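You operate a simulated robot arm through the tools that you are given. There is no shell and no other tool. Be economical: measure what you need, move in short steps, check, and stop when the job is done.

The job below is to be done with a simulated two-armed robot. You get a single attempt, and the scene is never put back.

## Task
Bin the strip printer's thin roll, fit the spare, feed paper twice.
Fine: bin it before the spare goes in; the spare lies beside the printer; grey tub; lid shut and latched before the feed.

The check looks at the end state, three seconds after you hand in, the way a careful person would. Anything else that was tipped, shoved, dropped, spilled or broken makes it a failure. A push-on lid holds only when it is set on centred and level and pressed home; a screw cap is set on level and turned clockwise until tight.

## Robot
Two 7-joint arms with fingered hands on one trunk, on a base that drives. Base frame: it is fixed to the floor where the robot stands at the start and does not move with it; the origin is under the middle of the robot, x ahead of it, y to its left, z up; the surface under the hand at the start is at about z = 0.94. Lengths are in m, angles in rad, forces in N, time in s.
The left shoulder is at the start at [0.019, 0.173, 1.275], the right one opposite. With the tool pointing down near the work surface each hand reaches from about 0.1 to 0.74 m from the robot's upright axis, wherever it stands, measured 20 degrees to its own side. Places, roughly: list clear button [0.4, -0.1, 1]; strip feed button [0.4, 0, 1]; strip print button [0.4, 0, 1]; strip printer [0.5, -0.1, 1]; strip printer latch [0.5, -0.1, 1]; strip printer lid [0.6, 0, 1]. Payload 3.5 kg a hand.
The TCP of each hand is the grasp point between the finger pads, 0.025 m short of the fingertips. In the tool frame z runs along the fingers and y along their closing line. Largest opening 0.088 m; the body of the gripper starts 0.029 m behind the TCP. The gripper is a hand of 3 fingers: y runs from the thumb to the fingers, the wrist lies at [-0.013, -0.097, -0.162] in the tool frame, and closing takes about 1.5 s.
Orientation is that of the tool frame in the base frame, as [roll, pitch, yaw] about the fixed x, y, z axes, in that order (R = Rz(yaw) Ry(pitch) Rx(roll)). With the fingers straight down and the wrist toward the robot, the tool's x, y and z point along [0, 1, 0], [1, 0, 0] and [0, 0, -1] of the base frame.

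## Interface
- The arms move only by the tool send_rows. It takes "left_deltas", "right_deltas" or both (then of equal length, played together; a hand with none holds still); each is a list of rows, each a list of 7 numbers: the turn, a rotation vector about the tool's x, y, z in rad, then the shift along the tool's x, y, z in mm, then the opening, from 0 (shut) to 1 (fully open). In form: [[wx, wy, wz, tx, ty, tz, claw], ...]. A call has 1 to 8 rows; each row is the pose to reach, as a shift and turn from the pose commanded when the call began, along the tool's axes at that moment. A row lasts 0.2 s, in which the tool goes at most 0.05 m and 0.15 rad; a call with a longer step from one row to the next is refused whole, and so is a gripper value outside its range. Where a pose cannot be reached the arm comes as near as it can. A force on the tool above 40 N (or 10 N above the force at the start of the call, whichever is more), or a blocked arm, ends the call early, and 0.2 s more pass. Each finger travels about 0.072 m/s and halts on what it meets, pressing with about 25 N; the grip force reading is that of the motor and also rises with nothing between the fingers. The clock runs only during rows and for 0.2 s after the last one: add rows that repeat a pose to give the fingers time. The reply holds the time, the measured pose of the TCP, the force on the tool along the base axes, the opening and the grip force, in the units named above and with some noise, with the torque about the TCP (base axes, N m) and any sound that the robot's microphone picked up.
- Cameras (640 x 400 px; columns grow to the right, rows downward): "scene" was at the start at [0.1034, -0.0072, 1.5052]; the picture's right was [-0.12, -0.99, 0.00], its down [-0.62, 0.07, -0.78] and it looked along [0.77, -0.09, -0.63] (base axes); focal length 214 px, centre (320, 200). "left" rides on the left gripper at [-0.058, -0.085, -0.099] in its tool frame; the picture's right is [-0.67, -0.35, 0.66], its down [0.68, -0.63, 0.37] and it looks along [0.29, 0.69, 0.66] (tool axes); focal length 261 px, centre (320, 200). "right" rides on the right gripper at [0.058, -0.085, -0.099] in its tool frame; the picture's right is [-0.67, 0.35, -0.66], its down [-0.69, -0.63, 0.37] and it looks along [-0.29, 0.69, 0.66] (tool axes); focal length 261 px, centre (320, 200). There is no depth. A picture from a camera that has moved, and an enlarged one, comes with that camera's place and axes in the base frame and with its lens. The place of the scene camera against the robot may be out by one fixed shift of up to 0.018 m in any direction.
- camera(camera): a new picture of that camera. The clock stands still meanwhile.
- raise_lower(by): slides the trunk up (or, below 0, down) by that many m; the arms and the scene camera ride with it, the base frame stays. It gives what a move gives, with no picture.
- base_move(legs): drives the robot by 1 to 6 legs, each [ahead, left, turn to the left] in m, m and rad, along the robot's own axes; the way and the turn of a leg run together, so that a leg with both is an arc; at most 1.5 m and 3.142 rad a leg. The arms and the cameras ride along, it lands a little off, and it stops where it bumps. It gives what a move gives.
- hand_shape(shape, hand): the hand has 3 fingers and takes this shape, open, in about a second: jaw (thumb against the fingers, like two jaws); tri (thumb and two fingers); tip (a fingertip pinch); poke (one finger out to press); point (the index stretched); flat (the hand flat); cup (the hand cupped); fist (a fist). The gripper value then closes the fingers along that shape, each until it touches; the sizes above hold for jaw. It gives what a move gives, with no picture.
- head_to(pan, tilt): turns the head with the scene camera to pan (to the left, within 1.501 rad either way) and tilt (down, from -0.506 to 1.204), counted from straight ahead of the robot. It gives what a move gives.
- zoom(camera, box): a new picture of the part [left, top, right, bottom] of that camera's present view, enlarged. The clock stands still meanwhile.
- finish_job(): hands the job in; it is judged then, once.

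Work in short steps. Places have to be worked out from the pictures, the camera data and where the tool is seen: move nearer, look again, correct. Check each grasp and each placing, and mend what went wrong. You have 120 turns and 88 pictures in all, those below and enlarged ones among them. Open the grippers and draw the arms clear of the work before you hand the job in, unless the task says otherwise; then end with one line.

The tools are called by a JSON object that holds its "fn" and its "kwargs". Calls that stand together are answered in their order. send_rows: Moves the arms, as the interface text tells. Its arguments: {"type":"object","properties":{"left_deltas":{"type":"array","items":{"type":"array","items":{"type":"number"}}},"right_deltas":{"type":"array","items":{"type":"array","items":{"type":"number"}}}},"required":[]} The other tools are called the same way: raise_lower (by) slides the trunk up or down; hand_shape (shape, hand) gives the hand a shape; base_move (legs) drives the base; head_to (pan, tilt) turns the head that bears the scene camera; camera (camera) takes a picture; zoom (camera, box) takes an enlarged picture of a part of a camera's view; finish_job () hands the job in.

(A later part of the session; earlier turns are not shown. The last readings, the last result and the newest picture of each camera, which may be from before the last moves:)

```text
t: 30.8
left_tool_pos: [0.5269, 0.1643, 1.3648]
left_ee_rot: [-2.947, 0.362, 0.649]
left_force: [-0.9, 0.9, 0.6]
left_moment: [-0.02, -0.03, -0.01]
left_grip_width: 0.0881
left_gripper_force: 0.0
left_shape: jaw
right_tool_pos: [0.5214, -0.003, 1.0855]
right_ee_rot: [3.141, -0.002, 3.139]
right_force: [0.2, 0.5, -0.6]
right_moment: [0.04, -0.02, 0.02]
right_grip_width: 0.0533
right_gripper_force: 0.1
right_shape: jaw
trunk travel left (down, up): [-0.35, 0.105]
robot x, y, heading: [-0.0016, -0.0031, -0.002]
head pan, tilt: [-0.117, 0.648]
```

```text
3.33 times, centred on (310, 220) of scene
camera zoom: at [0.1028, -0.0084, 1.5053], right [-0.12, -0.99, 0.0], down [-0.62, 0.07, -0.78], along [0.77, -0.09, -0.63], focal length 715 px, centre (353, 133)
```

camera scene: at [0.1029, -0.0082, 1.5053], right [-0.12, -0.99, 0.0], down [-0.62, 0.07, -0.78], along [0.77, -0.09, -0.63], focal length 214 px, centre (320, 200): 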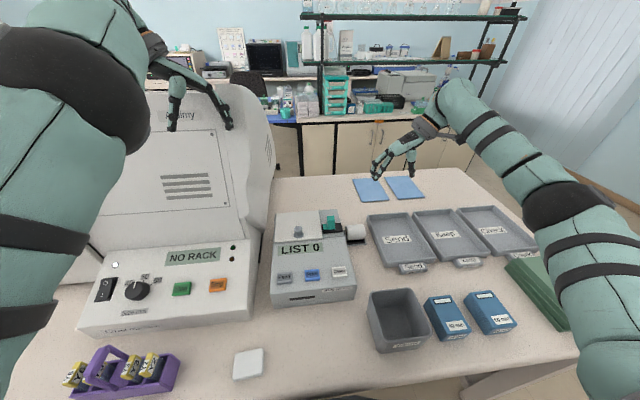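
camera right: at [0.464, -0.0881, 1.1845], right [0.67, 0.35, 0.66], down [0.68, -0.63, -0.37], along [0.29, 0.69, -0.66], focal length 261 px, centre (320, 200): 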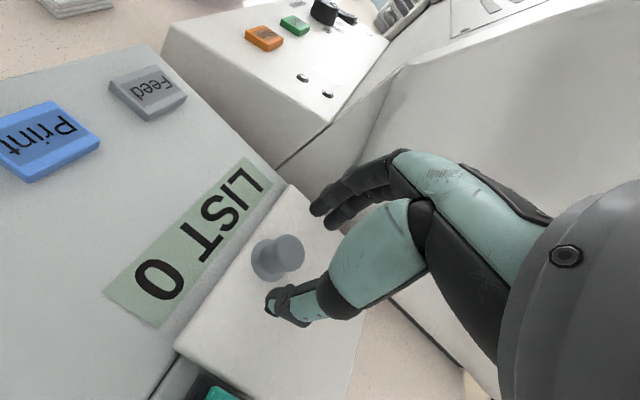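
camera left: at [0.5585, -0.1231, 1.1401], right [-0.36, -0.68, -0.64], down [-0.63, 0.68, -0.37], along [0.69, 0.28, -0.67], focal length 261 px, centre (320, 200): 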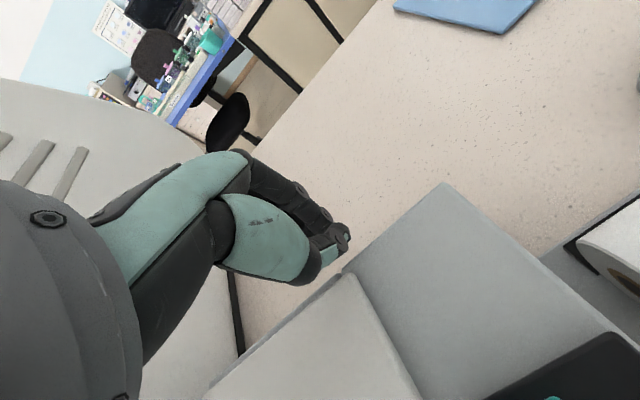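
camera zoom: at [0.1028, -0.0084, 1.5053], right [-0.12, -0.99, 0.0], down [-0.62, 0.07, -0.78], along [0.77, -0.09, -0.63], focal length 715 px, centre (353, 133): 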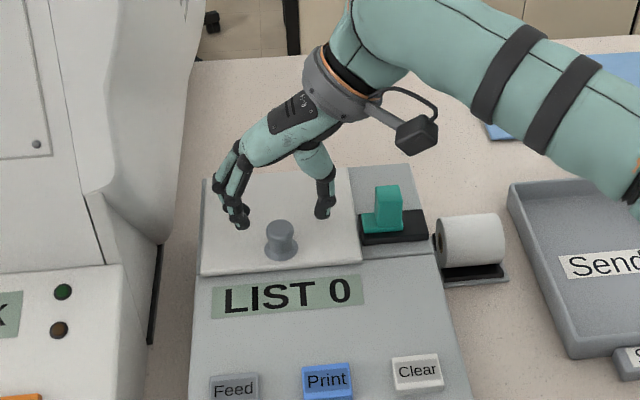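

The knob is centred at (0.520, -0.002), between thumb and fingers. I go down 31 mm and close.

{"fn": "send_rows", "kwargs": {"right_deltas": [[0, 0, 0, 0, 1, 15, 0.6], [0, 0, 0, 0, 1, 31, 0.6], [0, 0, 0, 0, 1, 31, 0.4], [0, 0, 0, 0, 1, 31, 0.2], [0, 0, 0, 0, 1, 31, 0.08], [0, 0, 0, 0, 1, 31, 0.08]]}}

{"fn": "camera", "kwargs": {"camera": "right"}}

```text
t: 32.2
left_tool_pos: [0.5263, 0.1637, 1.3652]
left_ee_rot: [-2.947, 0.36, 0.652]
left_force: [-0.7, -0.3, -0.2]
left_moment: [0.02, -0.03, -0.01]
left_grip_width: 0.088
left_gripper_force: 0.1
left_shape: jaw
right_tool_pos: [0.5221, -0.002, 1.055]
right_ee_rot: [-3.141, 0.001, 3.139]
right_force: [-1.7, 1.1, 0.1]
right_moment: [0.16, 0.01, 0.0]
right_grip_width: 0.0129
right_gripper_force: 24.9
right_shape: jaw
trunk travel left (down, up): [-0.35, 0.105]
robot x, y, heading: [-0.0019, 0.0026, -0.006]
head pan, tilt: [-0.117, 0.648]
```

```text
55 pictures are left
camera right: at [0.4646, -0.0867, 1.154], right [0.67, 0.35, 0.66], down [0.68, -0.63, -0.37], along [0.29, 0.69, -0.66], focal length 261 px, centre (320, 200)
```

right: 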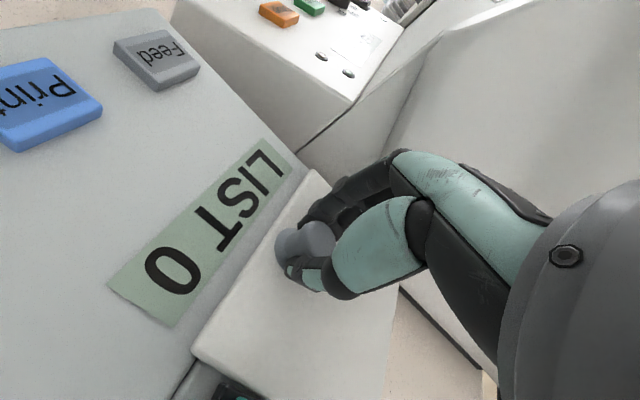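

The knob is held, thumb and fingers on its left and right. I lift along the arc again; the knob can now pivot, and the hand only tilts a little.

{"fn": "send_rows", "kwargs": {"right_deltas": [[0, 0.05, 0, -4.6, 0, -12.2, 0.08], [0, 0.1, 0, -11, 0, -23.6, 0.08], [0, 0.15, 0, -19.1, 0, -34.1, 0.08], [0, 0.2, 0, -28.7, 0, -43.3, 0.08]]}}

{"fn": "zoom", "kwargs": {"camera": "scene", "box": [250, 140, 370, 260]}}

{"fn": "camera", "kwargs": {"camera": "right"}}

```text
t: 33.2
left_tool_pos: [0.5247, 0.1637, 1.3678]
left_ee_rot: [-2.95, 0.36, 0.649]
left_force: [-0.1, 0.0, -0.1]
left_moment: [0.03, -0.03, -0.02]
left_grip_width: 0.0881
left_gripper_force: 0.1
left_shape: jaw
right_tool_pos: [0.5477, -0.0029, 1.1007]
right_ee_rot: [3.14, -0.199, 3.14]
right_force: [-11.7, 1.5, 5.2]
right_moment: [0.24, 0.38, 0.03]
right_grip_width: 0.0121
right_gripper_force: 24.7
right_shape: jaw
trunk travel left (down, up): [-0.35, 0.105]
robot x, y, heading: [-0.0018, -0.0019, -0.001]
head pan, tilt: [-0.117, 0.648]
```

```text
3.33 times, centred on (310, 200) of scene
camera zoom: at [0.0995, -0.007, 1.5056], right [-0.12, -0.99, 0.0], down [-0.62, 0.07, -0.78], along [0.77, -0.1, -0.63], focal length 715 px, centre (353, 200)
```

zoom: 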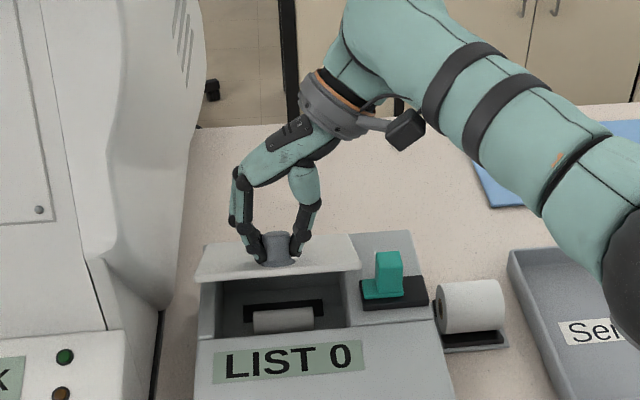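

```text
53 pictures are left
camera right: at [0.5113, -0.0876, 1.2093], right [0.79, 0.34, 0.51], down [0.6, -0.63, -0.49], along [0.15, 0.69, -0.7], focal length 261 px, centre (320, 200)
```

right: 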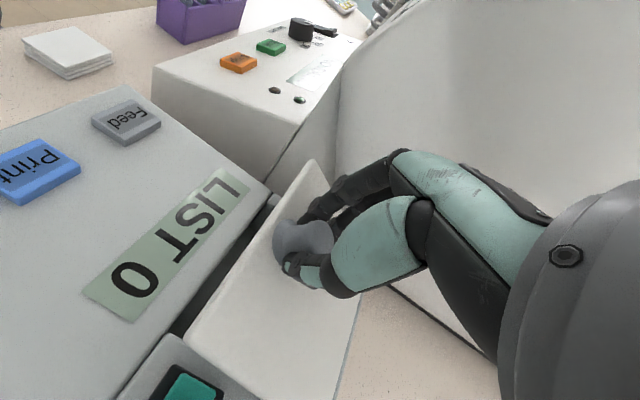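

It works: the lid is open about 0.57 rad with a small force, and the roll shows in a bay below. I carry on to about 1.2 rad.

{"fn": "send_rows", "kwargs": {"right_deltas": [[0, 0.05, 0, -11, 0, -11.2, 0.08], [0, 0.1, 0, -21.8, 0, -20.2, 0.08], [0, 0.15, 0, -33.9, 0, -27.8, 0.08], [0, 0.15, 0, -46.1, 0, -33.7, 0.08]]}}

{"fn": "zoom", "kwargs": {"camera": "scene", "box": [250, 140, 370, 260]}}

```text
t: 34.0
left_tool_pos: [0.5302, 0.1687, 1.3637]
left_ee_rot: [-2.95, 0.364, 0.65]
left_force: [-9.6, 0.0, 3.8]
left_moment: [-0.17, -0.21, -0.37]
left_grip_width: 0.0875
left_gripper_force: 0.0
left_shape: jaw
right_tool_pos: [0.5518, -0.016, 1.1112]
right_ee_rot: [3.137, -0.341, -3.141]
right_force: [17.0, 25.4, -16.6]
right_moment: [0.2, -0.44, -0.58]
right_grip_width: 0.0136
right_gripper_force: 24.6
right_shape: jaw
right hand out of reach, approached as far as the arm can: row 1, 2, 3, 4
trunk travel left (down, up): [-0.35, 0.105]
robot x, y, heading: [-0.0005, 0.0021, 0.0]
head pan, tilt: [-0.117, 0.648]
stopped in row 4 (right hand): the force on the tool passed its limit at 44 N (the readings are from after the stop); the commanded pose is now the measured one
```

```text
3.33 times, centred on (310, 200) of scene
camera zoom: at [0.1073, -0.0015, 1.5049], right [-0.12, -0.99, 0.01], down [-0.63, 0.07, -0.78], along [0.77, -0.09, -0.63], focal length 715 px, centre (353, 200)
```

zoom: 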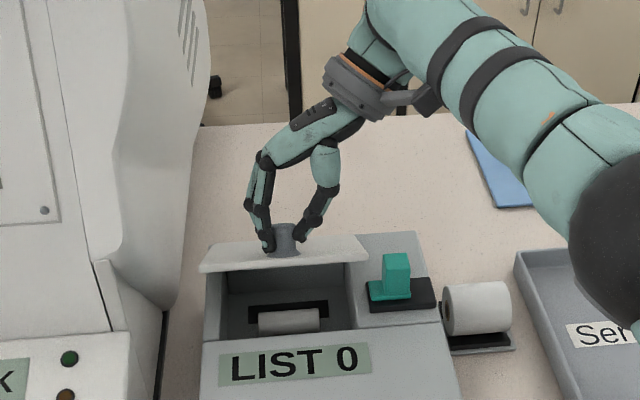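

The wrist hit its limit from the tilt, as the left one did. I turn the hand back towards vertical while keeping the knob where it is.

{"fn": "send_rows", "kwargs": {"right_deltas": [[0, -0.08, 0, 1.5, 4, 0, 0.08], [0, -0.16, 0, 3, 8, 0.3, 0.08], [0, -0.24, 0, 4.7, 12, 0.6, 0.08]]}}

{"fn": "zoom", "kwargs": {"camera": "scene", "box": [250, 140, 370, 260]}}

```text
t: 34.8
left_tool_pos: [0.5296, 0.1655, 1.3646]
left_ee_rot: [-2.947, 0.363, 0.652]
left_force: [-10.2, 3.5, 3.5]
left_moment: [-0.14, -0.21, -0.24]
left_grip_width: 0.0874
left_gripper_force: 0.0
left_shape: jaw
right_tool_pos: [0.5476, -0.0102, 1.1145]
right_ee_rot: [3.14, -0.096, 3.137]
right_force: [14.6, 2.8, -17.7]
right_moment: [-0.26, -0.12, -0.32]
right_grip_width: 0.0121
right_gripper_force: 25.0
right_shape: jaw
trunk travel left (down, up): [-0.35, 0.105]
robot x, y, heading: [0.0009, 0.0003, 0.003]
head pan, tilt: [-0.117, 0.648]
```

```text
3.33 times, centred on (310, 200) of scene
camera zoom: at [0.1063, -0.0061, 1.505], right [-0.12, -0.99, 0.01], down [-0.62, 0.07, -0.78], along [0.77, -0.09, -0.63], focal length 715 px, centre (353, 200)
```

zoom: 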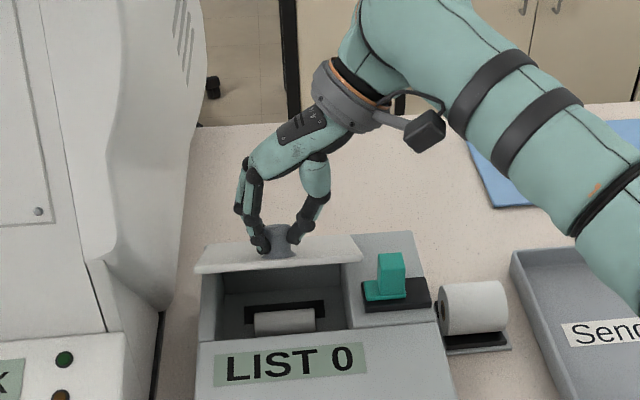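

The hand is near vertical again, but slightly too high and too close to me. The left hand also reads 10 N, so I back it off a little while I follow the lid arc with the right hand kept vertical.

{"fn": "send_rows", "kwargs": {"right_deltas": [[0, -0.05, 0, -6, 3, 1, 0.08], [0, -0.1, 0, -11.9, 6, 0.8, 0.08], [0, -0.1, 0, -17.5, 6, -3, 0.08], [0, -0.1, 0, -23, 6, -6.8, 0.08]], "left_deltas": [[0, 0, 0, -11, -1, -4, 1], [0, 0, 0, -22, -2, -8, 1], [0, 0, 0, -33, -4, -11, 1], [0, 0, 0, -44, -5, -14, 1]]}}

{"fn": "camera", "kwargs": {"camera": "scene"}}

```text
t: 35.8
left_tool_pos: [0.4969, 0.1584, 1.375]
left_ee_rot: [-2.928, 0.399, 0.692]
left_force: [0.0, -0.6, -0.1]
left_moment: [-0.01, 0.01, -0.01]
left_grip_width: 0.0879
left_gripper_force: 0.1
left_shape: jaw
right_tool_pos: [0.5635, -0.0068, 1.123]
right_ee_rot: [3.134, 0.01, 3.139]
right_force: [-17.6, -7.4, 18.5]
right_moment: [-0.15, 0.69, 0.25]
right_grip_width: 0.0151
right_gripper_force: 25.5
right_shape: jaw
trunk travel left (down, up): [-0.35, 0.105]
robot x, y, heading: [0.0033, -0.0058, 0.002]
head pan, tilt: [-0.117, 0.648]
```

```text
50 pictures are left
camera scene: at [0.0958, -0.0095, 1.5059], right [-0.12, -0.99, 0.0], down [-0.62, 0.07, -0.78], along [0.78, -0.09, -0.62], focal length 214 px, centre (320, 200)
```

scene: 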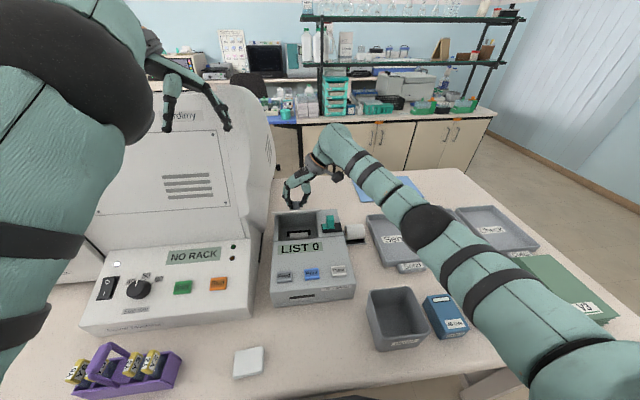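

The force pushes the hand radially outward, so I look closely at the grip and the lid angle.

{"fn": "zoom", "kwargs": {"camera": "scene", "box": [260, 150, 360, 250]}}

{"fn": "camera", "kwargs": {"camera": "right"}}

```text
4.00 times, centred on (310, 200) of scene
camera zoom: at [0.0958, -0.0095, 1.5059], right [-0.12, -0.99, 0.0], down [-0.62, 0.07, -0.78], along [0.78, -0.09, -0.62], focal length 858 px, centre (360, 200)
```

zoom: 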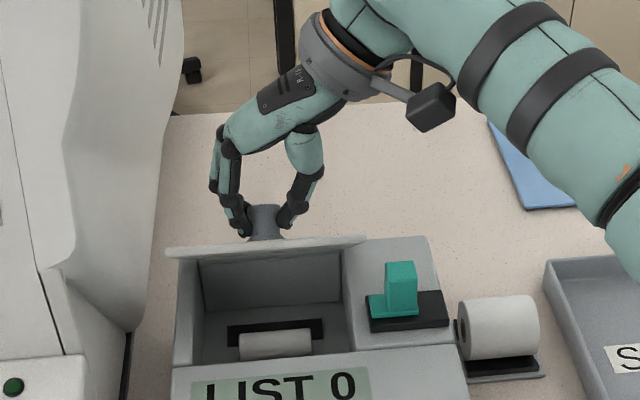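

```text
48 pictures are left
camera right: at [0.505, -0.0922, 1.2206], right [0.66, 0.34, 0.67], down [0.69, -0.63, -0.36], along [0.29, 0.7, -0.65], focal length 261 px, centre (320, 200)
```

right: 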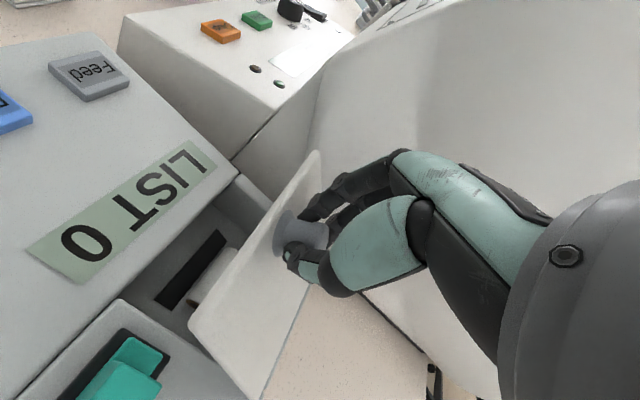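

The lid is about 0.8 rad open and the grip still holds. I continue with a slightly larger arc, hand vertical.

{"fn": "send_rows", "kwargs": {"right_deltas": [[0, 0, 0, -6, 2, -6, 0.08], [0, 0, 0, -13, 3, -9, 0.08], [0, 0, 0, -20, 3, -11, 0.08], [0, 0, 0, -27.5, 3, -12.5, 0.08]]}}

{"fn": "zoom", "kwargs": {"camera": "scene", "box": [260, 150, 360, 250]}}

```text
t: 36.8
left_tool_pos: [0.4976, 0.1581, 1.3807]
left_ee_rot: [-2.935, 0.392, 0.687]
left_force: [-0.1, -0.7, -0.2]
left_moment: [0.01, -0.01, 0.0]
left_grip_width: 0.0879
left_gripper_force: 0.0
left_shape: jaw
right_tool_pos: [0.591, -0.0041, 1.1344]
right_ee_rot: [3.134, 0.009, 3.139]
right_force: [-8.1, -7.0, 14.8]
right_moment: [-0.18, 0.42, 0.11]
right_grip_width: 0.0159
right_gripper_force: 25.7
right_shape: jaw
trunk travel left (down, up): [-0.35, 0.105]
robot x, y, heading: [0.0008, -0.001, 0.003]
head pan, tilt: [-0.117, 0.648]
```

```text
4.00 times, centred on (310, 200) of scene
camera zoom: at [0.097, -0.0104, 1.5057], right [-0.12, -0.99, 0.0], down [-0.62, 0.07, -0.78], along [0.78, -0.09, -0.62], focal length 858 px, centre (360, 200)
```

zoom: 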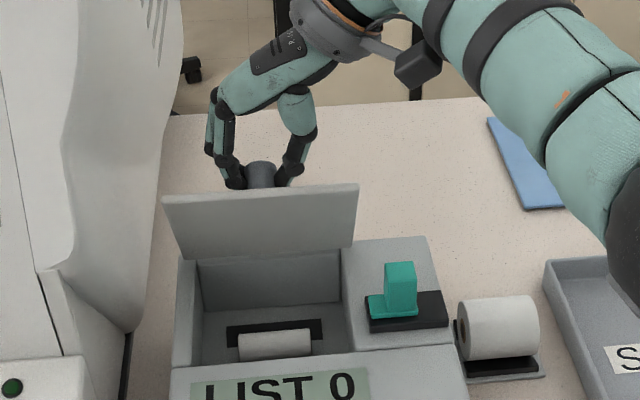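

The lid's underside now shows, at roughly 1.15 rad. I carry on past vertical.

{"fn": "send_rows", "kwargs": {"right_deltas": [[0, 0, 0, -8, 1, -2.5, 0.08], [0, 0, 0, -15, 1, -3.5, 0.08], [0, 0, 0, -22, 1, -3.5, 0.08], [0, 0, 0, -30, 1, -2.5, 0.08], [0, 0, 0, -38, 1, -1, 0.08], [0, 0, 0, -45, 1, 0.5, 0.08]]}}

{"fn": "zoom", "kwargs": {"camera": "scene", "box": [260, 150, 360, 250]}}

```text
t: 38.2
left_tool_pos: [0.5033, 0.1621, 1.3832]
left_ee_rot: [-2.95, 0.391, 0.681]
left_force: [0.8, -0.3, -0.1]
left_moment: [-0.01, 0.01, -0.03]
left_grip_width: 0.0878
left_gripper_force: 0.1
left_shape: jaw
right_tool_pos: [0.6035, -0.0047, 1.1323]
right_ee_rot: [3.137, 0.004, 3.139]
right_force: [0.6, 8.1, -4.1]
right_moment: [0.13, 0.03, -0.02]
right_grip_width: 0.013
right_gripper_force: 25.0
right_shape: jaw
right hand out of reach, approached as far as the arm can: row 2, 3, 4, 5, 6
trunk travel left (down, up): [-0.35, 0.105]
robot x, y, heading: [-0.0005, 0.0039, -0.002]
head pan, tilt: [-0.117, 0.648]
```

```text
4.00 times, centred on (310, 200) of scene
camera zoom: at [0.1044, -0.0052, 1.5052], right [-0.12, -0.99, 0.01], down [-0.62, 0.07, -0.78], along [0.77, -0.09, -0.63], focal length 858 px, centre (360, 200)
```

zoom: 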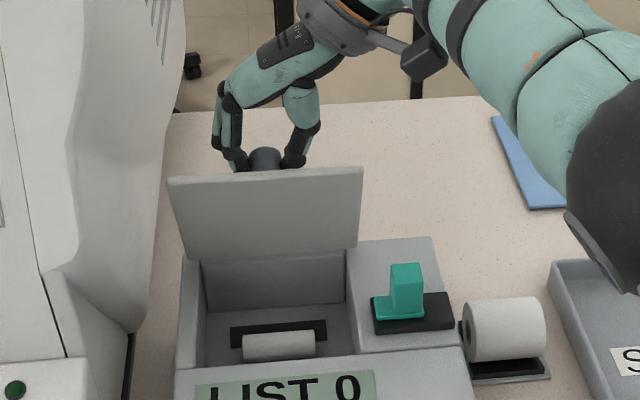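

The right arm is at its reach limit with the lid near 1.25 rad. I move the left hand back a bit, then drive the base forward 30 mm to carry the lid past vertical.

{"fn": "send_rows", "kwargs": {"left_deltas": [[0, 0, 0, -18, -5, 1, 1], [0, 0, 0, -36, -10, 2, 1], [0, 0, 0, -55, -14, 3, 1]]}}

{"fn": "base_move", "kwargs": {"legs": [[0.03, 0, 0]]}}

{"fn": "zoom", "kwargs": {"camera": "scene", "box": [260, 150, 360, 250]}}

```text
t: 38.9
left_tool_pos: [0.4864, 0.1887, 1.3442]
left_ee_rot: [-2.895, 0.515, 0.792]
left_force: [0.1, 0.2, -0.9]
left_moment: [0.01, 0.01, -0.03]
left_grip_width: 0.088
left_gripper_force: 0.0
left_shape: jaw
right_tool_pos: [0.6042, -0.0062, 1.1323]
right_ee_rot: [3.136, 0.001, 3.14]
right_force: [0.7, 6.1, -4.0]
right_moment: [0.12, 0.04, -0.07]
right_grip_width: 0.013
right_gripper_force: 25.4
right_shape: jaw
trunk travel left (down, up): [-0.35, 0.105]
robot x, y, heading: [0.001, -0.0, 0.002]
head pan, tilt: [-0.117, 0.648]
stopped in row 3 (left hand): the arm was blocked; the commanded pose is now the measured one
```

```text
t: 39.7
left_tool_pos: [0.517, 0.1887, 1.3448]
left_ee_rot: [-2.895, 0.518, 0.792]
left_force: [-11.9, 2.6, 10.3]
left_moment: [-0.31, -0.43, -0.25]
left_grip_width: 0.0875
left_gripper_force: 0.0
left_shape: jaw
right_tool_pos: [0.6343, -0.0067, 1.1315]
right_ee_rot: [3.137, 0.0, 3.137]
right_force: [-2.5, 6.6, -19.3]
right_moment: [-0.03, 0.12, 0.05]
right_grip_width: 0.0115
right_gripper_force: 24.8
right_shape: jaw
trunk travel left (down, up): [-0.35, 0.105]
robot x, y, heading: [0.0318, -0.001, 0.001]
head pan, tilt: [-0.117, 0.648]
```

```text
4.00 times, centred on (310, 200) of scene
camera zoom: at [0.1357, -0.0055, 1.5049], right [-0.12, -0.99, 0.01], down [-0.62, 0.07, -0.78], along [0.77, -0.09, -0.63], focal length 858 px, centre (360, 200)
```

zoom: 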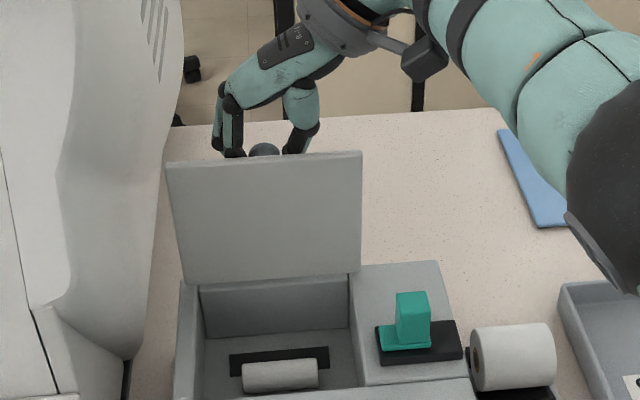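

The lid looks at or past vertical. I release the knob and lift the hand straight up; the left hand also backs off the analyser.

{"fn": "send_rows", "kwargs": {"right_deltas": [[0, 0, 0, 0, 0, 0, 0.3], [0, 0, 0, 0, 0, 0, 0.6], [0, 0, 0, 0, 0, 0, 0.6], [0, 0, 0, 0, 0, -30, 0.6], [0, 0, 0, 0, 0, -70, 0.6], [0, 0, 0, 0, 0, -110, 0.6]], "left_deltas": [[0, 0, 0, 0, 0, 0, 1], [0, 0, 0, -7, 12, -15, 1], [0, 0, 0, -14, 20, -25, 1], [0, 0, 0, -22, 30, -35, 1], [0, 0, 0, -30, 30, -35, 1], [0, 0, 0, -30, 30, -35, 1]]}}

{"fn": "camera", "kwargs": {"camera": "scene"}}

```text
t: 41.1
left_tool_pos: [0.5294, 0.1511, 1.3835]
left_ee_rot: [-2.894, 0.515, 0.793]
left_force: [-6.2, 2.3, 2.4]
left_moment: [-0.06, -0.11, -0.09]
left_grip_width: 0.0875
left_gripper_force: 0.0
left_shape: jaw
right_tool_pos: [0.6245, -0.0138, 1.2311]
right_ee_rot: [3.14, 0.005, 3.138]
right_force: [0.4, -0.1, 0.4]
right_moment: [0.01, 0.0, 0.0]
right_grip_width: 0.0525
right_gripper_force: 0.1
right_shape: jaw
right hand out of reach, approached as far as the arm can: row 5, 6
trunk travel left (down, up): [-0.35, 0.105]
robot x, y, heading: [0.0353, 0.0007, 0.001]
head pan, tilt: [-0.117, 0.648]
```

```text
44 pictures are left
camera scene: at [0.1305, -0.0074, 1.5054], right [-0.12, -0.99, 0.0], down [-0.62, 0.07, -0.78], along [0.77, -0.09, -0.63], focal length 214 px, centre (320, 200)
```

scene: 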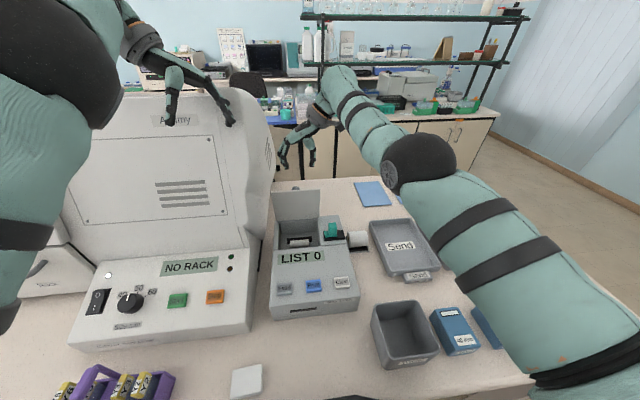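

The lid stays open on its own. I drive back 30 mm to relieve the left hand, then turn the right hand back so it closes along x.

{"fn": "base_move", "kwargs": {"legs": [[-0.032, 0, 0]]}}

{"fn": "send_rows", "kwargs": {"right_deltas": [[0, 0, 0.14, 10, -10, -5, 1], [0, 0, 0.28, 20, -20, -10, 1], [0, 0, 0.42, 30, -30, -10, 1], [0, 0, 0.56, 40, -40, -10, 1], [0, 0, 0.7, 50, -50, -10, 1], [0, 0, 0.84, 60, -60, -10, 1], [0, 0, 0.98, 70, -70, -10, 1], [0, 0, 1.12, 80, -80, -10, 1]]}}

{"fn": "send_rows", "kwargs": {"right_deltas": [[0, 0, 0.14, 0, 0, 0, 1], [0, 0, 0.28, 0, 0, 0, 1], [0, 0, 0.42, 0, 0, 0, 1], [0, 0, 0.45, 0, 0, 0, 1]]}}

{"fn": "zoom", "kwargs": {"camera": "scene", "box": [250, 170, 380, 280]}}

```text
t: 41.9
left_tool_pos: [0.5103, 0.1514, 1.3787]
left_ee_rot: [-2.888, 0.52, 0.795]
left_force: [1.0, 0.7, -0.2]
left_moment: [-0.04, 0.02, -0.03]
left_grip_width: 0.0881
left_gripper_force: 0.0
left_shape: jaw
right_tool_pos: [0.6027, -0.0163, 1.2252]
right_ee_rot: [3.135, -0.002, 3.136]
right_force: [1.1, -0.1, 0.6]
right_moment: [0.02, 0.03, 0.0]
right_grip_width: 0.0523
right_gripper_force: 0.0
right_shape: jaw
trunk travel left (down, up): [-0.35, 0.105]
robot x, y, heading: [-0.0029, 0.0012, -0.005]
head pan, tilt: [-0.117, 0.648]
```

```text
t: 43.7
left_tool_pos: [0.5001, 0.1505, 1.383]
left_ee_rot: [-2.893, 0.517, 0.792]
left_force: [-0.1, -0.5, -0.3]
left_moment: [0.01, -0.01, -0.01]
left_grip_width: 0.088
left_gripper_force: 0.1
left_shape: jaw
right_tool_pos: [0.6775, -0.0644, 1.2854]
right_ee_rot: [3.136, -0.002, 2.014]
right_force: [0.7, -0.2, 0.1]
right_moment: [0.01, 0.05, 0.0]
right_grip_width: 0.0878
right_gripper_force: 0.1
right_shape: jaw
right hand out of reach, approached as far as the arm can: row 1, 2, 3, 4, 5, 6, 7, 8
trunk travel left (down, up): [-0.35, 0.105]
robot x, y, heading: [-0.0013, 0.0008, -0.0]
head pan, tilt: [-0.117, 0.648]
```

```text
t: 44.7
left_tool_pos: [0.5003, 0.151, 1.3833]
left_ee_rot: [-2.894, 0.515, 0.79]
left_force: [-0.2, -0.8, 0.6]
left_moment: [0.0, 0.02, 0.03]
left_grip_width: 0.0882
left_gripper_force: 0.1
left_shape: jaw
right_tool_pos: [0.6806, -0.0626, 1.2848]
right_ee_rot: [3.14, -0.003, 1.564]
right_force: [1.0, 0.2, -0.3]
right_moment: [0.03, 0.0, -0.01]
right_grip_width: 0.0875
right_gripper_force: 0.0
right_shape: jaw
right hand out of reach, approached as far as the arm can: row 1, 2, 3, 4
trunk travel left (down, up): [-0.35, 0.105]
robot x, y, heading: [-0.0028, -0.0012, -0.0]
head pan, tilt: [-0.117, 0.648]
```

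```text
3.64 times, centred on (315, 225) of scene
camera zoom: at [0.1012, -0.0077, 1.5052], right [-0.12, -0.99, 0.0], down [-0.62, 0.07, -0.78], along [0.77, -0.09, -0.63], focal length 780 px, centre (338, 109)
```

zoom: 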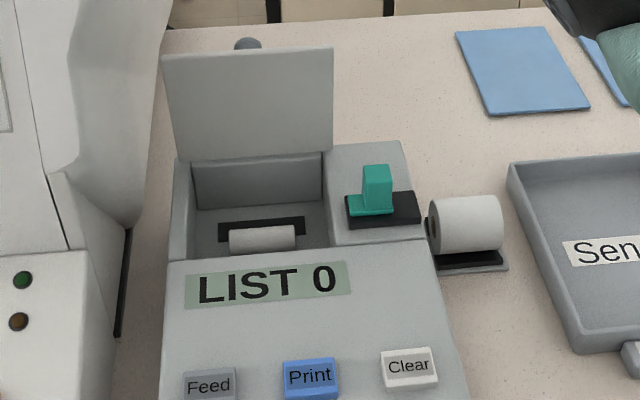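

The bay is now plain to see: the thin roll lies in a dark seat, and the lid stands open. The right arm reports it is near its limits, so I swing it out to the free right side to unwind.

{"fn": "send_rows", "kwargs": {"right_deltas": [[0, 0, 0, -35, -12, -12, 1], [0, 0, 0, -70, -24, -24, 1], [0, 0, 0, -105, -40, -36, 1], [0, 0, 0, -140, -60, -48, 1], [0, 0, 0, -165, -90, -60, 1], [0, 0, 0, -180, -125, -72, 1], [0, 0, 0, -195, -160, -84, 1], [0, 0, 0, -205, -195, -96, 1]]}}

{"fn": "camera", "kwargs": {"camera": "scene"}}

```text
t: 46.5
left_tool_pos: [0.5, 0.1507, 1.3835]
left_ee_rot: [-2.896, 0.514, 0.789]
left_force: [-0.6, 0.4, -0.3]
left_moment: [0.03, -0.02, -0.01]
left_grip_width: 0.0882
left_gripper_force: 0.0
left_shape: jaw
right_tool_pos: [0.6376, -0.2721, 1.4364]
right_ee_rot: [3.138, -0.004, 1.566]
right_force: [0.4, 0.2, 0.5]
right_moment: [-0.02, 0.01, 0.03]
right_grip_width: 0.0879
right_gripper_force: 0.0
right_shape: jaw
right hand out of reach, approached as far as the arm can: row 1, 2, 3, 4, 5, 6, 7, 8
trunk travel left (down, up): [-0.35, 0.105]
robot x, y, heading: [-0.0009, 0.0028, 0.0]
head pan, tilt: [-0.117, 0.648]
```

```text
42 pictures are left
camera scene: at [0.1001, -0.0085, 1.5053], right [-0.12, -0.99, 0.0], down [-0.62, 0.07, -0.78], along [0.77, -0.09, -0.63], focal length 214 px, centre (320, 200)
```

scene: 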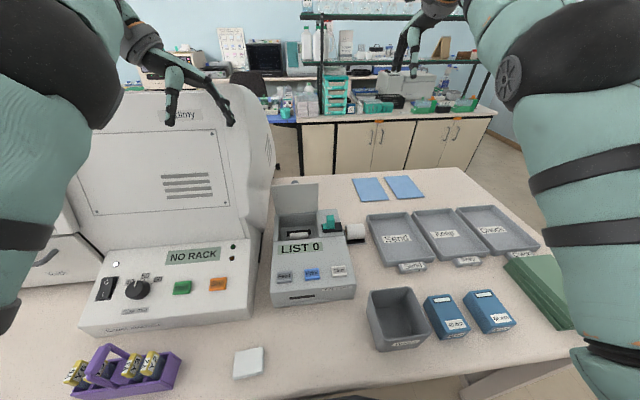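

Both elbows have swung up so that the wrist limit blocks retreat. I tilt the right fingers forward while pulling the hand back and down, to make the elbow drop.

{"fn": "send_rows", "kwargs": {"right_deltas": [[-0.14, 0, 0, 0, -15, 0, 1], [-0.28, 0, 0, 0, -40, 0, 1], [-0.42, 0, 0, 0, -70, 0, 1], [-0.56, 0, 0, 0, -105, 10, 1], [-0.7, 0, 0, 0, -140, 25, 1], [-0.84, 0, 0, 0, -175, 45, 1], [-0.98, 0, 0, 0, -205, 70, 1], [-1.0, 0, 0, 0, -235, 100, 1]]}}

{"fn": "send_rows", "kwargs": {"right_deltas": [[0.14, 0, 0, 0, 0, 0, 1], [0.28, 0, 0, 0, 0, 0, 1], [0.42, 0, 0, 0, 0, 0, 1], [0.56, 0, 0, 0, 0, 0, 1], [0.7, 0, 0, 0, 0, 0, 1], [0.84, 0, 0, 0, 0, 0, 1], [0.98, 0, 0, 0, 0, 0, 1], [1.0, 0, 0, 0, 0, 0, 1]]}}

{"fn": "camera", "kwargs": {"camera": "scene"}}

```text
t: 48.3
left_tool_pos: [0.5013, 0.1449, 1.3824]
left_ee_rot: [-2.888, 0.512, 0.797]
left_force: [-0.2, 0.5, -0.2]
left_moment: [0.05, 0.01, -0.04]
left_grip_width: 0.088
left_gripper_force: 0.1
left_shape: jaw
right_tool_pos: [0.7328, -0.4736, 1.4622]
right_ee_rot: [2.136, -0.013, 1.566]
right_force: [0.4, 0.3, -1.2]
right_moment: [0.0, -0.02, 0.04]
right_grip_width: 0.088
right_gripper_force: 0.0
right_shape: jaw
right hand out of reach, approached as far as the arm can: row 1, 2, 3, 4, 5, 6, 7, 8
trunk travel left (down, up): [-0.35, 0.105]
robot x, y, heading: [-0.0036, 0.0006, -0.003]
head pan, tilt: [-0.117, 0.648]
```

```text
t: 50.1
left_tool_pos: [0.5009, 0.1504, 1.3823]
left_ee_rot: [-2.895, 0.516, 0.79]
left_force: [-0.4, -0.1, 0.2]
left_moment: [0.0, -0.01, -0.01]
left_grip_width: 0.0878
left_gripper_force: 0.1
left_shape: jaw
right_tool_pos: [0.6006, -0.4392, 1.42]
right_ee_rot: [3.139, -0.006, 1.566]
right_force: [-0.5, -0.6, 0.9]
right_moment: [-0.04, -0.02, -0.01]
right_grip_width: 0.088
right_gripper_force: 0.1
right_shape: jaw
right hand out of reach, approached as far as the arm can: row 1, 2, 3, 4, 5, 6, 7, 8
trunk travel left (down, up): [-0.35, 0.105]
robot x, y, heading: [-0.0048, -0.0016, -0.008]
head pan, tilt: [-0.117, 0.648]
```

```text
41 pictures are left
camera scene: at [0.1013, -0.0078, 1.5053], right [-0.12, -0.99, 0.0], down [-0.62, 0.07, -0.78], along [0.77, -0.09, -0.63], focal length 214 px, centre (320, 200)
```

scene: 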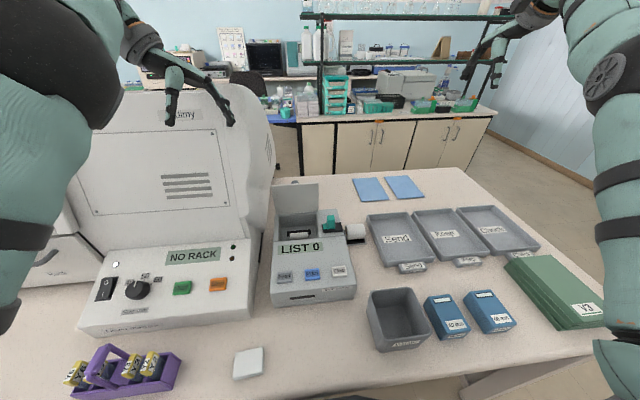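

The arm seems locked at full stretch, and only upward pulls have been tried. I pull the right hand down and inward instead, over the free space to the right.

{"fn": "send_rows", "kwargs": {"right_deltas": [[0, 0, 0, 0, -5, 30, 1], [0, 0, 0, 0, -15, 60, 1], [0, 0, 0, 0, -30, 95, 1], [0, 0, 0, 0, -50, 130, 1], [0, 0, 0, 0, -75, 160, 1], [0, 0, 0, 0, -100, 190, 1], [0, 0, 0, 0, -130, 200, 1], [0, 0, 0, 0, -160, 210, 1]]}}

```text
t: 51.9
left_tool_pos: [0.499, 0.1506, 1.3834]
left_ee_rot: [-2.895, 0.513, 0.792]
left_force: [0.5, -0.3, 0.2]
left_moment: [0.02, 0.0, 0.0]
left_grip_width: 0.0881
left_gripper_force: 0.0
left_shape: jaw
right_tool_pos: [0.6169, -0.5386, 1.2525]
right_ee_rot: [3.137, -0.008, 1.568]
right_force: [0.1, -0.7, 0.3]
right_moment: [0.01, -0.01, 0.02]
right_grip_width: 0.0879
right_gripper_force: 0.1
right_shape: jaw
right hand out of reach, approached as far as the arm can: row 1, 2, 3, 4, 5, 6, 7, 8
trunk travel left (down, up): [-0.35, 0.105]
robot x, y, heading: [-0.003, 0.0003, 0.002]
head pan, tilt: [-0.117, 0.648]
```

Still on the full-stretch sphere, drifting right. I pull left and inward next.

{"fn": "send_rows", "kwargs": {"right_deltas": [[0, 0, 0, 35, -5, -5, 1], [0, 0, 0, 70, -15, -10, 1], [0, 0, 0, 105, -30, -15, 1], [0, 0, 0, 140, -45, -20, 1], [0, 0, 0, 175, -65, -20, 1], [0, 0, 0, 205, -95, -20, 1], [0, 0, 0, 235, -125, -20, 1], [0, 0, 0, 255, -160, -20, 1]]}}

{"fn": "camera", "kwargs": {"camera": "scene"}}

```text
t: 53.7
left_tool_pos: [0.4999, 0.1508, 1.3835]
left_ee_rot: [-2.897, 0.515, 0.79]
left_force: [0.7, -0.1, 0.8]
left_moment: [0.0, -0.03, 0.01]
left_grip_width: 0.088
left_gripper_force: 0.1
left_shape: jaw
right_tool_pos: [0.658, -0.3363, 1.3734]
right_ee_rot: [3.141, -0.005, 1.567]
right_force: [-0.3, -0.2, 0.6]
right_moment: [-0.01, -0.01, 0.02]
right_grip_width: 0.0878
right_gripper_force: 0.2
right_shape: jaw
right hand out of reach, approached as far as the arm can: row 1, 2, 3, 4, 5, 6, 7, 8
trunk travel left (down, up): [-0.35, 0.105]
robot x, y, heading: [0.0014, 0.0005, -0.003]
head pan, tilt: [-0.117, 0.648]
```

```text
40 pictures are left
camera scene: at [0.1007, -0.0065, 1.5054], right [-0.12, -0.99, 0.0], down [-0.62, 0.07, -0.78], along [0.77, -0.09, -0.63], focal length 214 px, centre (320, 200)
```

scene: 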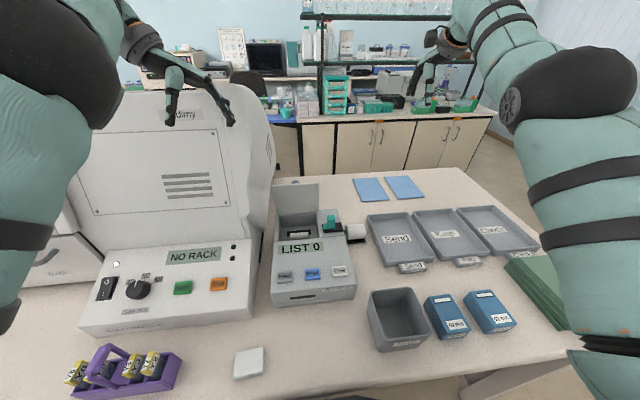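

The commanded pose may have piled up far behind the robot while the arm lagged. I send the command back forward in two steps towards a roomy pose near the start.

{"fn": "send_rows", "kwargs": {"right_deltas": [[0, 0, 0, -14, 40, -20, 1], [0, 0, 0, -28, 80, -40, 1], [0, 0, 0, -42, 120, -60, 1], [0, 0, 0, -56, 160, -80, 1], [0, 0, 0, -70, 200, -100, 1], [0, 0, 0, -84, 240, -120, 1], [0, 0, 0, -98, 280, -140, 1], [0, 0, 0, -115, 320, -165, 1]]}}

{"fn": "send_rows", "kwargs": {"right_deltas": [[0, 0, 0, -14, 40, -20, 1], [0, 0, 0, -28, 80, -40, 1], [0, 0, 0, -42, 120, -60, 1], [0, 0, 0, -56, 160, -80, 1], [0, 0, 0, -70, 200, -100, 1], [0, 0, 0, -84, 240, -120, 1], [0, 0, 0, -98, 280, -140, 1], [0, 0, 0, -115, 320, -165, 1]]}}

```text
refused: row 8 steps farther than a row can; nothing moved
```

```text
refused: row 8 steps farther than a row can; nothing moved
```

One row was too long, so I send it again with a shorter last step.

{"fn": "send_rows", "kwargs": {"right_deltas": [[0, 0, 0, -14, 40, -20, 1], [0, 0, 0, -28, 80, -40, 1], [0, 0, 0, -42, 120, -60, 1], [0, 0, 0, -56, 160, -80, 1], [0, 0, 0, -70, 200, -100, 1], [0, 0, 0, -84, 240, -120, 1], [0, 0, 0, -98, 280, -140, 1], [0, 0, 0, -112, 320, -160, 1]]}}

{"fn": "send_rows", "kwargs": {"right_deltas": [[0, 0, 0, -14, 40, -20, 1], [0, 0, 0, -28, 80, -40, 1], [0, 0, 0, -42, 120, -60, 1], [0, 0, 0, -56, 160, -80, 1], [0, 0, 0, -70, 200, -100, 1], [0, 0, 0, -84, 240, -120, 1], [0, 0, 0, -98, 280, -140, 1], [0, 0, 0, -112, 320, -160, 1]]}}

```text
t: 55.5
left_tool_pos: [0.5009, 0.1492, 1.3825]
left_ee_rot: [-2.894, 0.515, 0.79]
left_force: [-0.2, -0.1, 0.3]
left_moment: [-0.03, -0.02, 0.0]
left_grip_width: 0.0879
left_gripper_force: 0.1
left_shape: jaw
right_tool_pos: [0.6552, -0.3536, 1.3805]
right_ee_rot: [3.138, -0.006, 1.565]
right_force: [0.4, 0.0, 0.3]
right_moment: [0.02, -0.01, 0.01]
right_grip_width: 0.0878
right_gripper_force: 0.1
right_shape: jaw
right hand out of reach, approached as far as the arm can: row 1, 2, 3, 4, 5, 6, 7, 8
trunk travel left (down, up): [-0.35, 0.105]
robot x, y, heading: [-0.0008, -0.0044, 0.001]
head pan, tilt: [-0.117, 0.648]
```

```text
t: 57.3
left_tool_pos: [0.5003, 0.1507, 1.3826]
left_ee_rot: [-2.895, 0.515, 0.79]
left_force: [0.5, 0.4, 0.0]
left_moment: [0.02, 0.0, 0.04]
left_grip_width: 0.0879
left_gripper_force: 0.0
left_shape: jaw
right_tool_pos: [0.6555, -0.3538, 1.3803]
right_ee_rot: [3.135, -0.005, 1.566]
right_force: [-0.8, 0.3, 0.5]
right_moment: [0.03, 0.01, 0.01]
right_grip_width: 0.088
right_gripper_force: 0.1
right_shape: jaw
right hand out of reach, approached as far as the arm can: row 1, 2, 3, 4, 5, 6, 7, 8
trunk travel left (down, up): [-0.35, 0.105]
robot x, y, heading: [-0.0035, -0.0011, 0.001]
head pan, tilt: [-0.117, 0.648]
```

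The arm really is straight, and the command follows the measured pose. I try leftward and downward together, with a little inward, to make the elbow flex.

{"fn": "send_rows", "kwargs": {"right_deltas": [[0, 0, 0, 30, 0, 30, 1], [0, 0, 0, 60, -5, 60, 1], [0, 0, 0, 90, -15, 85, 1], [0, 0, 0, 120, -25, 105, 1], [0, 0, 0, 145, -45, 120, 1], [0, 0, 0, 165, -70, 125, 1]]}}

{"fn": "camera", "kwargs": {"camera": "scene"}}

```text
t: 58.7
left_tool_pos: [0.4994, 0.1515, 1.3834]
left_ee_rot: [-2.896, 0.516, 0.791]
left_force: [-0.5, -0.8, 0.8]
left_moment: [0.0, 0.0, -0.02]
left_grip_width: 0.088
left_gripper_force: 0.0
left_shape: jaw
right_tool_pos: [0.5852, -0.1857, 1.2529]
right_ee_rot: [3.136, -0.005, 1.567]
right_force: [-0.3, -0.7, 0.3]
right_moment: [0.0, -0.04, 0.0]
right_grip_width: 0.088
right_gripper_force: 0.1
right_shape: jaw
trunk travel left (down, up): [-0.35, 0.105]
robot x, y, heading: [-0.0008, 0.0006, -0.006]
head pan, tilt: [-0.117, 0.648]
```

```text
39 pictures are left
camera scene: at [0.1, -0.0063, 1.5054], right [-0.12, -0.99, 0.0], down [-0.62, 0.07, -0.78], along [0.77, -0.09, -0.63], focal length 214 px, centre (320, 200)
```

scene: 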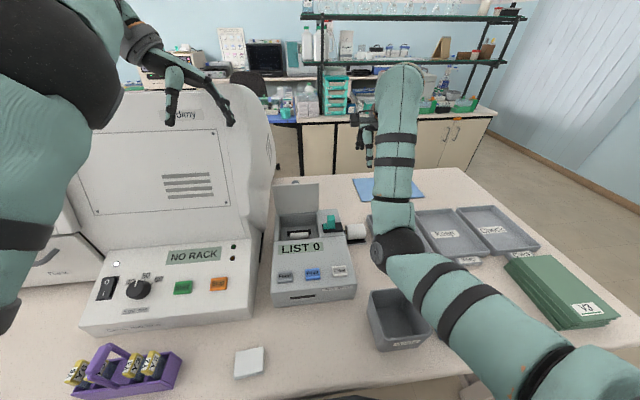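

The right arm is free and tracking exactly again. I move it over the bay at a safe height to look at the thin roll.

{"fn": "send_rows", "kwargs": {"right_deltas": [[0, 0, 0, 35, -12, 0, 1], [0, 0, 0, 70, -25, 0, 1], [0, 0, 0, 105, -40, 5, 1], [0, 0, 0, 140, -52, 15, 1], [0, 0, 0, 170, -60, 30, 1]]}}

{"fn": "camera", "kwargs": {"camera": "right"}}

{"fn": "camera", "kwargs": {"camera": "scene"}}

```text
t: 60.1
left_tool_pos: [0.5008, 0.1508, 1.3833]
left_ee_rot: [-2.894, 0.514, 0.791]
left_force: [0.0, 0.6, -1.1]
left_moment: [-0.01, -0.01, 0.04]
left_grip_width: 0.0881
left_gripper_force: 0.1
left_shape: jaw
right_tool_pos: [0.5436, -0.0554, 1.233]
right_ee_rot: [3.109, 0.024, 1.487]
right_force: [-0.1, -0.1, 0.4]
right_moment: [0.0, 0.04, 0.01]
right_grip_width: 0.0878
right_gripper_force: 0.0
right_shape: jaw
trunk travel left (down, up): [-0.35, 0.105]
robot x, y, heading: [0.0006, 0.0005, 0.001]
head pan, tilt: [-0.117, 0.648]
stopped in row 5 (right hand): the arm was blocked; the commanded pose is now the measured one
```

```text
38 pictures are left
camera right: at [0.4614, 0.0124, 1.3277], right [0.27, -0.68, 0.68], down [-0.67, -0.64, -0.37], along [0.69, -0.36, -0.63], focal length 261 px, centre (320, 200)
```

right: 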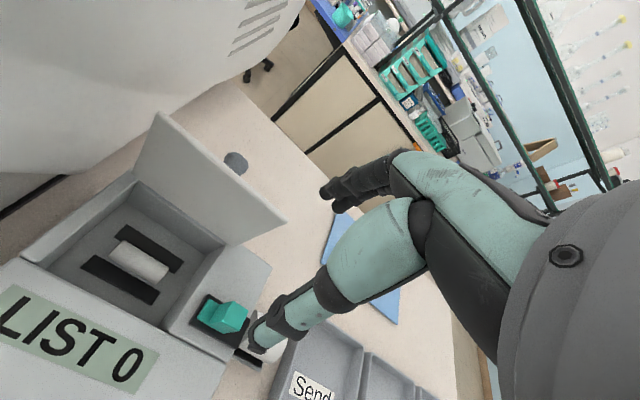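

```text
37 pictures are left
camera scene: at [0.1013, -0.0083, 1.5053], right [-0.12, -0.99, 0.0], down [-0.62, 0.07, -0.78], along [0.77, -0.09, -0.63], focal length 214 px, centre (320, 200)
```

scene: 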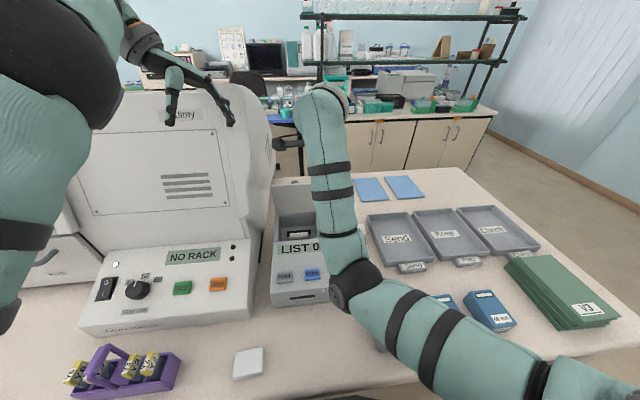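

This elbow-low posture blocks when the hand crosses my midline. I take the hand back to its comfortable spot on the right and level it; then I raise the trunk and shift the base left instead.

{"fn": "send_rows", "kwargs": {"right_deltas": [[0.01, 0.01, -0.03, -35, 8, -5, 1], [0.02, 0.02, -0.06, -75, 16, -10, 1], [0.032, 0.024, -0.084, -120, 24, -15, 1], [0.032, 0.024, -0.084, -135, 24, -15, 1]]}}

{"fn": "raise_lower", "kwargs": {"by": 0.1}}

{"fn": "camera", "kwargs": {"camera": "scene"}}

```text
t: 61.1
left_tool_pos: [0.4993, 0.1506, 1.383]
left_ee_rot: [-2.895, 0.515, 0.79]
left_force: [-0.6, -0.3, -0.1]
left_moment: [-0.01, 0.0, -0.03]
left_grip_width: 0.088
left_gripper_force: 0.2
left_shape: jaw
right_tool_pos: [0.557, -0.1876, 1.2527]
right_ee_rot: [3.14, -0.003, 1.581]
right_force: [-0.3, -0.2, 0.8]
right_moment: [0.02, 0.0, -0.02]
right_grip_width: 0.088
right_gripper_force: 0.1
right_shape: jaw
trunk travel left (down, up): [-0.35, 0.105]
robot x, y, heading: [-0.0015, -0.001, -0.002]
head pan, tilt: [-0.117, 0.648]
```

```text
t: 62.5
left_tool_pos: [0.5005, 0.151, 1.4835]
left_ee_rot: [-2.892, 0.515, 0.792]
left_force: [-0.9, 0.3, 0.0]
left_moment: [-0.02, 0.01, -0.01]
left_grip_width: 0.0881
left_gripper_force: 0.1
left_shape: jaw
right_tool_pos: [0.559, -0.2159, 1.3556]
right_ee_rot: [3.132, 0.01, 1.526]
right_force: [0.2, -0.3, -0.1]
right_moment: [0.0, -0.01, 0.0]
right_grip_width: 0.0878
right_gripper_force: 0.1
right_shape: jaw
trunk travel left (down, up): [-0.45, 0.005]
robot x, y, heading: [-0.0038, -0.0068, -0.002]
head pan, tilt: [-0.117, 0.648]
```

```text
36 pictures are left
camera scene: at [0.0851, -0.0079, 1.6093], right [-0.12, -0.99, 0.0], down [-0.6, 0.07, -0.8], along [0.79, -0.09, -0.6], focal length 214 px, centre (320, 200)
```

scene: 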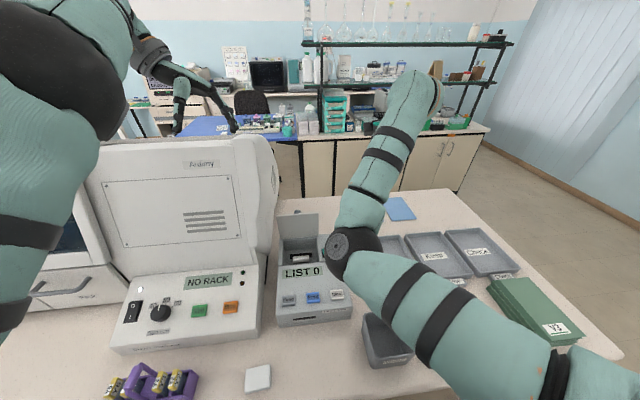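

The elbow sits too far inward and something rubs after the lift. I turn the right hand's wrist to the right while easing it right and forward, which should swing the elbow outward as it was early on.

{"fn": "send_rows", "kwargs": {"right_deltas": [[0, 0, -0.14, -10, 0, 0, 1], [0, 0, -0.28, -20, 0, 0, 1], [0, 0, -0.42, -30, 0, 0, 1], [0, 0, -0.56, -40, 0, 0, 1], [0, 0, -0.7, -50, 0, 0, 1], [0, 0, -0.84, -60, 0, 0, 1], [0, 0, -0.98, -60, 0, 0, 1], [0, 0, -1.12, -60, 0, 0, 1]]}}

{"fn": "camera", "kwargs": {"camera": "scene"}}

```text
t: 64.3
left_tool_pos: [0.5004, 0.1503, 1.4837]
left_ee_rot: [-2.895, 0.514, 0.793]
left_force: [-0.5, -0.4, 0.7]
left_moment: [-0.03, 0.03, 0.02]
left_grip_width: 0.0882
left_gripper_force: 0.1
left_shape: jaw
right_tool_pos: [0.5558, -0.2488, 1.3497]
right_ee_rot: [3.138, -0.001, 2.703]
right_force: [0.4, 0.6, -0.2]
right_moment: [0.01, -0.02, -0.01]
right_grip_width: 0.0882
right_gripper_force: 0.2
right_shape: jaw
trunk travel left (down, up): [-0.45, 0.005]
robot x, y, heading: [-0.0003, 0.0006, -0.003]
head pan, tilt: [-0.117, 0.648]
```

```text
35 pictures are left
camera scene: at [0.0855, -0.0081, 1.6089], right [-0.12, -0.99, 0.0], down [-0.6, 0.07, -0.8], along [0.79, -0.09, -0.6], focal length 214 px, centre (320, 200)
```

scene: 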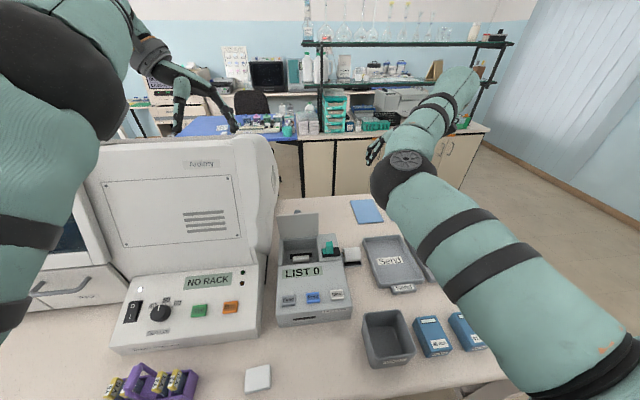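

Better: the elbow has risen and moved right, and the arm tracks exactly. I pull the hand back and rightward while turning a little more, to swing the elbow fully out.

{"fn": "send_rows", "kwargs": {"right_deltas": [[0, 0, -0.1, 9, -19, 8, 1], [0, 0, -0.2, 18, -38, 16, 1], [0, 0, -0.3, 27, -57, 24, 1], [0, 0, -0.4, 36, -76, 32, 1], [0, 0, -0.4, 46, -95, 40, 1], [0, 0, -0.4, 56, -115, 50, 1]]}}

{"fn": "camera", "kwargs": {"camera": "scene"}}

```text
t: 65.7
left_tool_pos: [0.4992, 0.1499, 1.4831]
left_ee_rot: [-2.893, 0.516, 0.79]
left_force: [0.3, 0.3, -0.5]
left_moment: [-0.01, 0.0, 0.03]
left_grip_width: 0.0878
left_gripper_force: 0.0
left_shape: jaw
right_tool_pos: [0.4552, -0.3283, 1.3006]
right_ee_rot: [3.138, 0.002, 3.1]
right_force: [0.3, 0.2, 0.5]
right_moment: [0.01, -0.02, 0.0]
right_grip_width: 0.088
right_gripper_force: 0.1
right_shape: jaw
trunk travel left (down, up): [-0.45, 0.005]
robot x, y, heading: [-0.0031, 0.0024, -0.005]
head pan, tilt: [-0.117, 0.648]
```

```text
34 pictures are left
camera scene: at [0.085, -0.0082, 1.6089], right [-0.12, -0.99, 0.0], down [-0.6, 0.07, -0.8], along [0.79, -0.09, -0.6], focal length 214 px, centre (320, 200)
```

scene: 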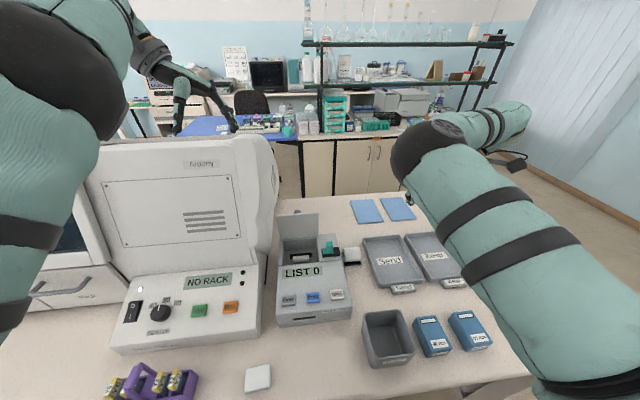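

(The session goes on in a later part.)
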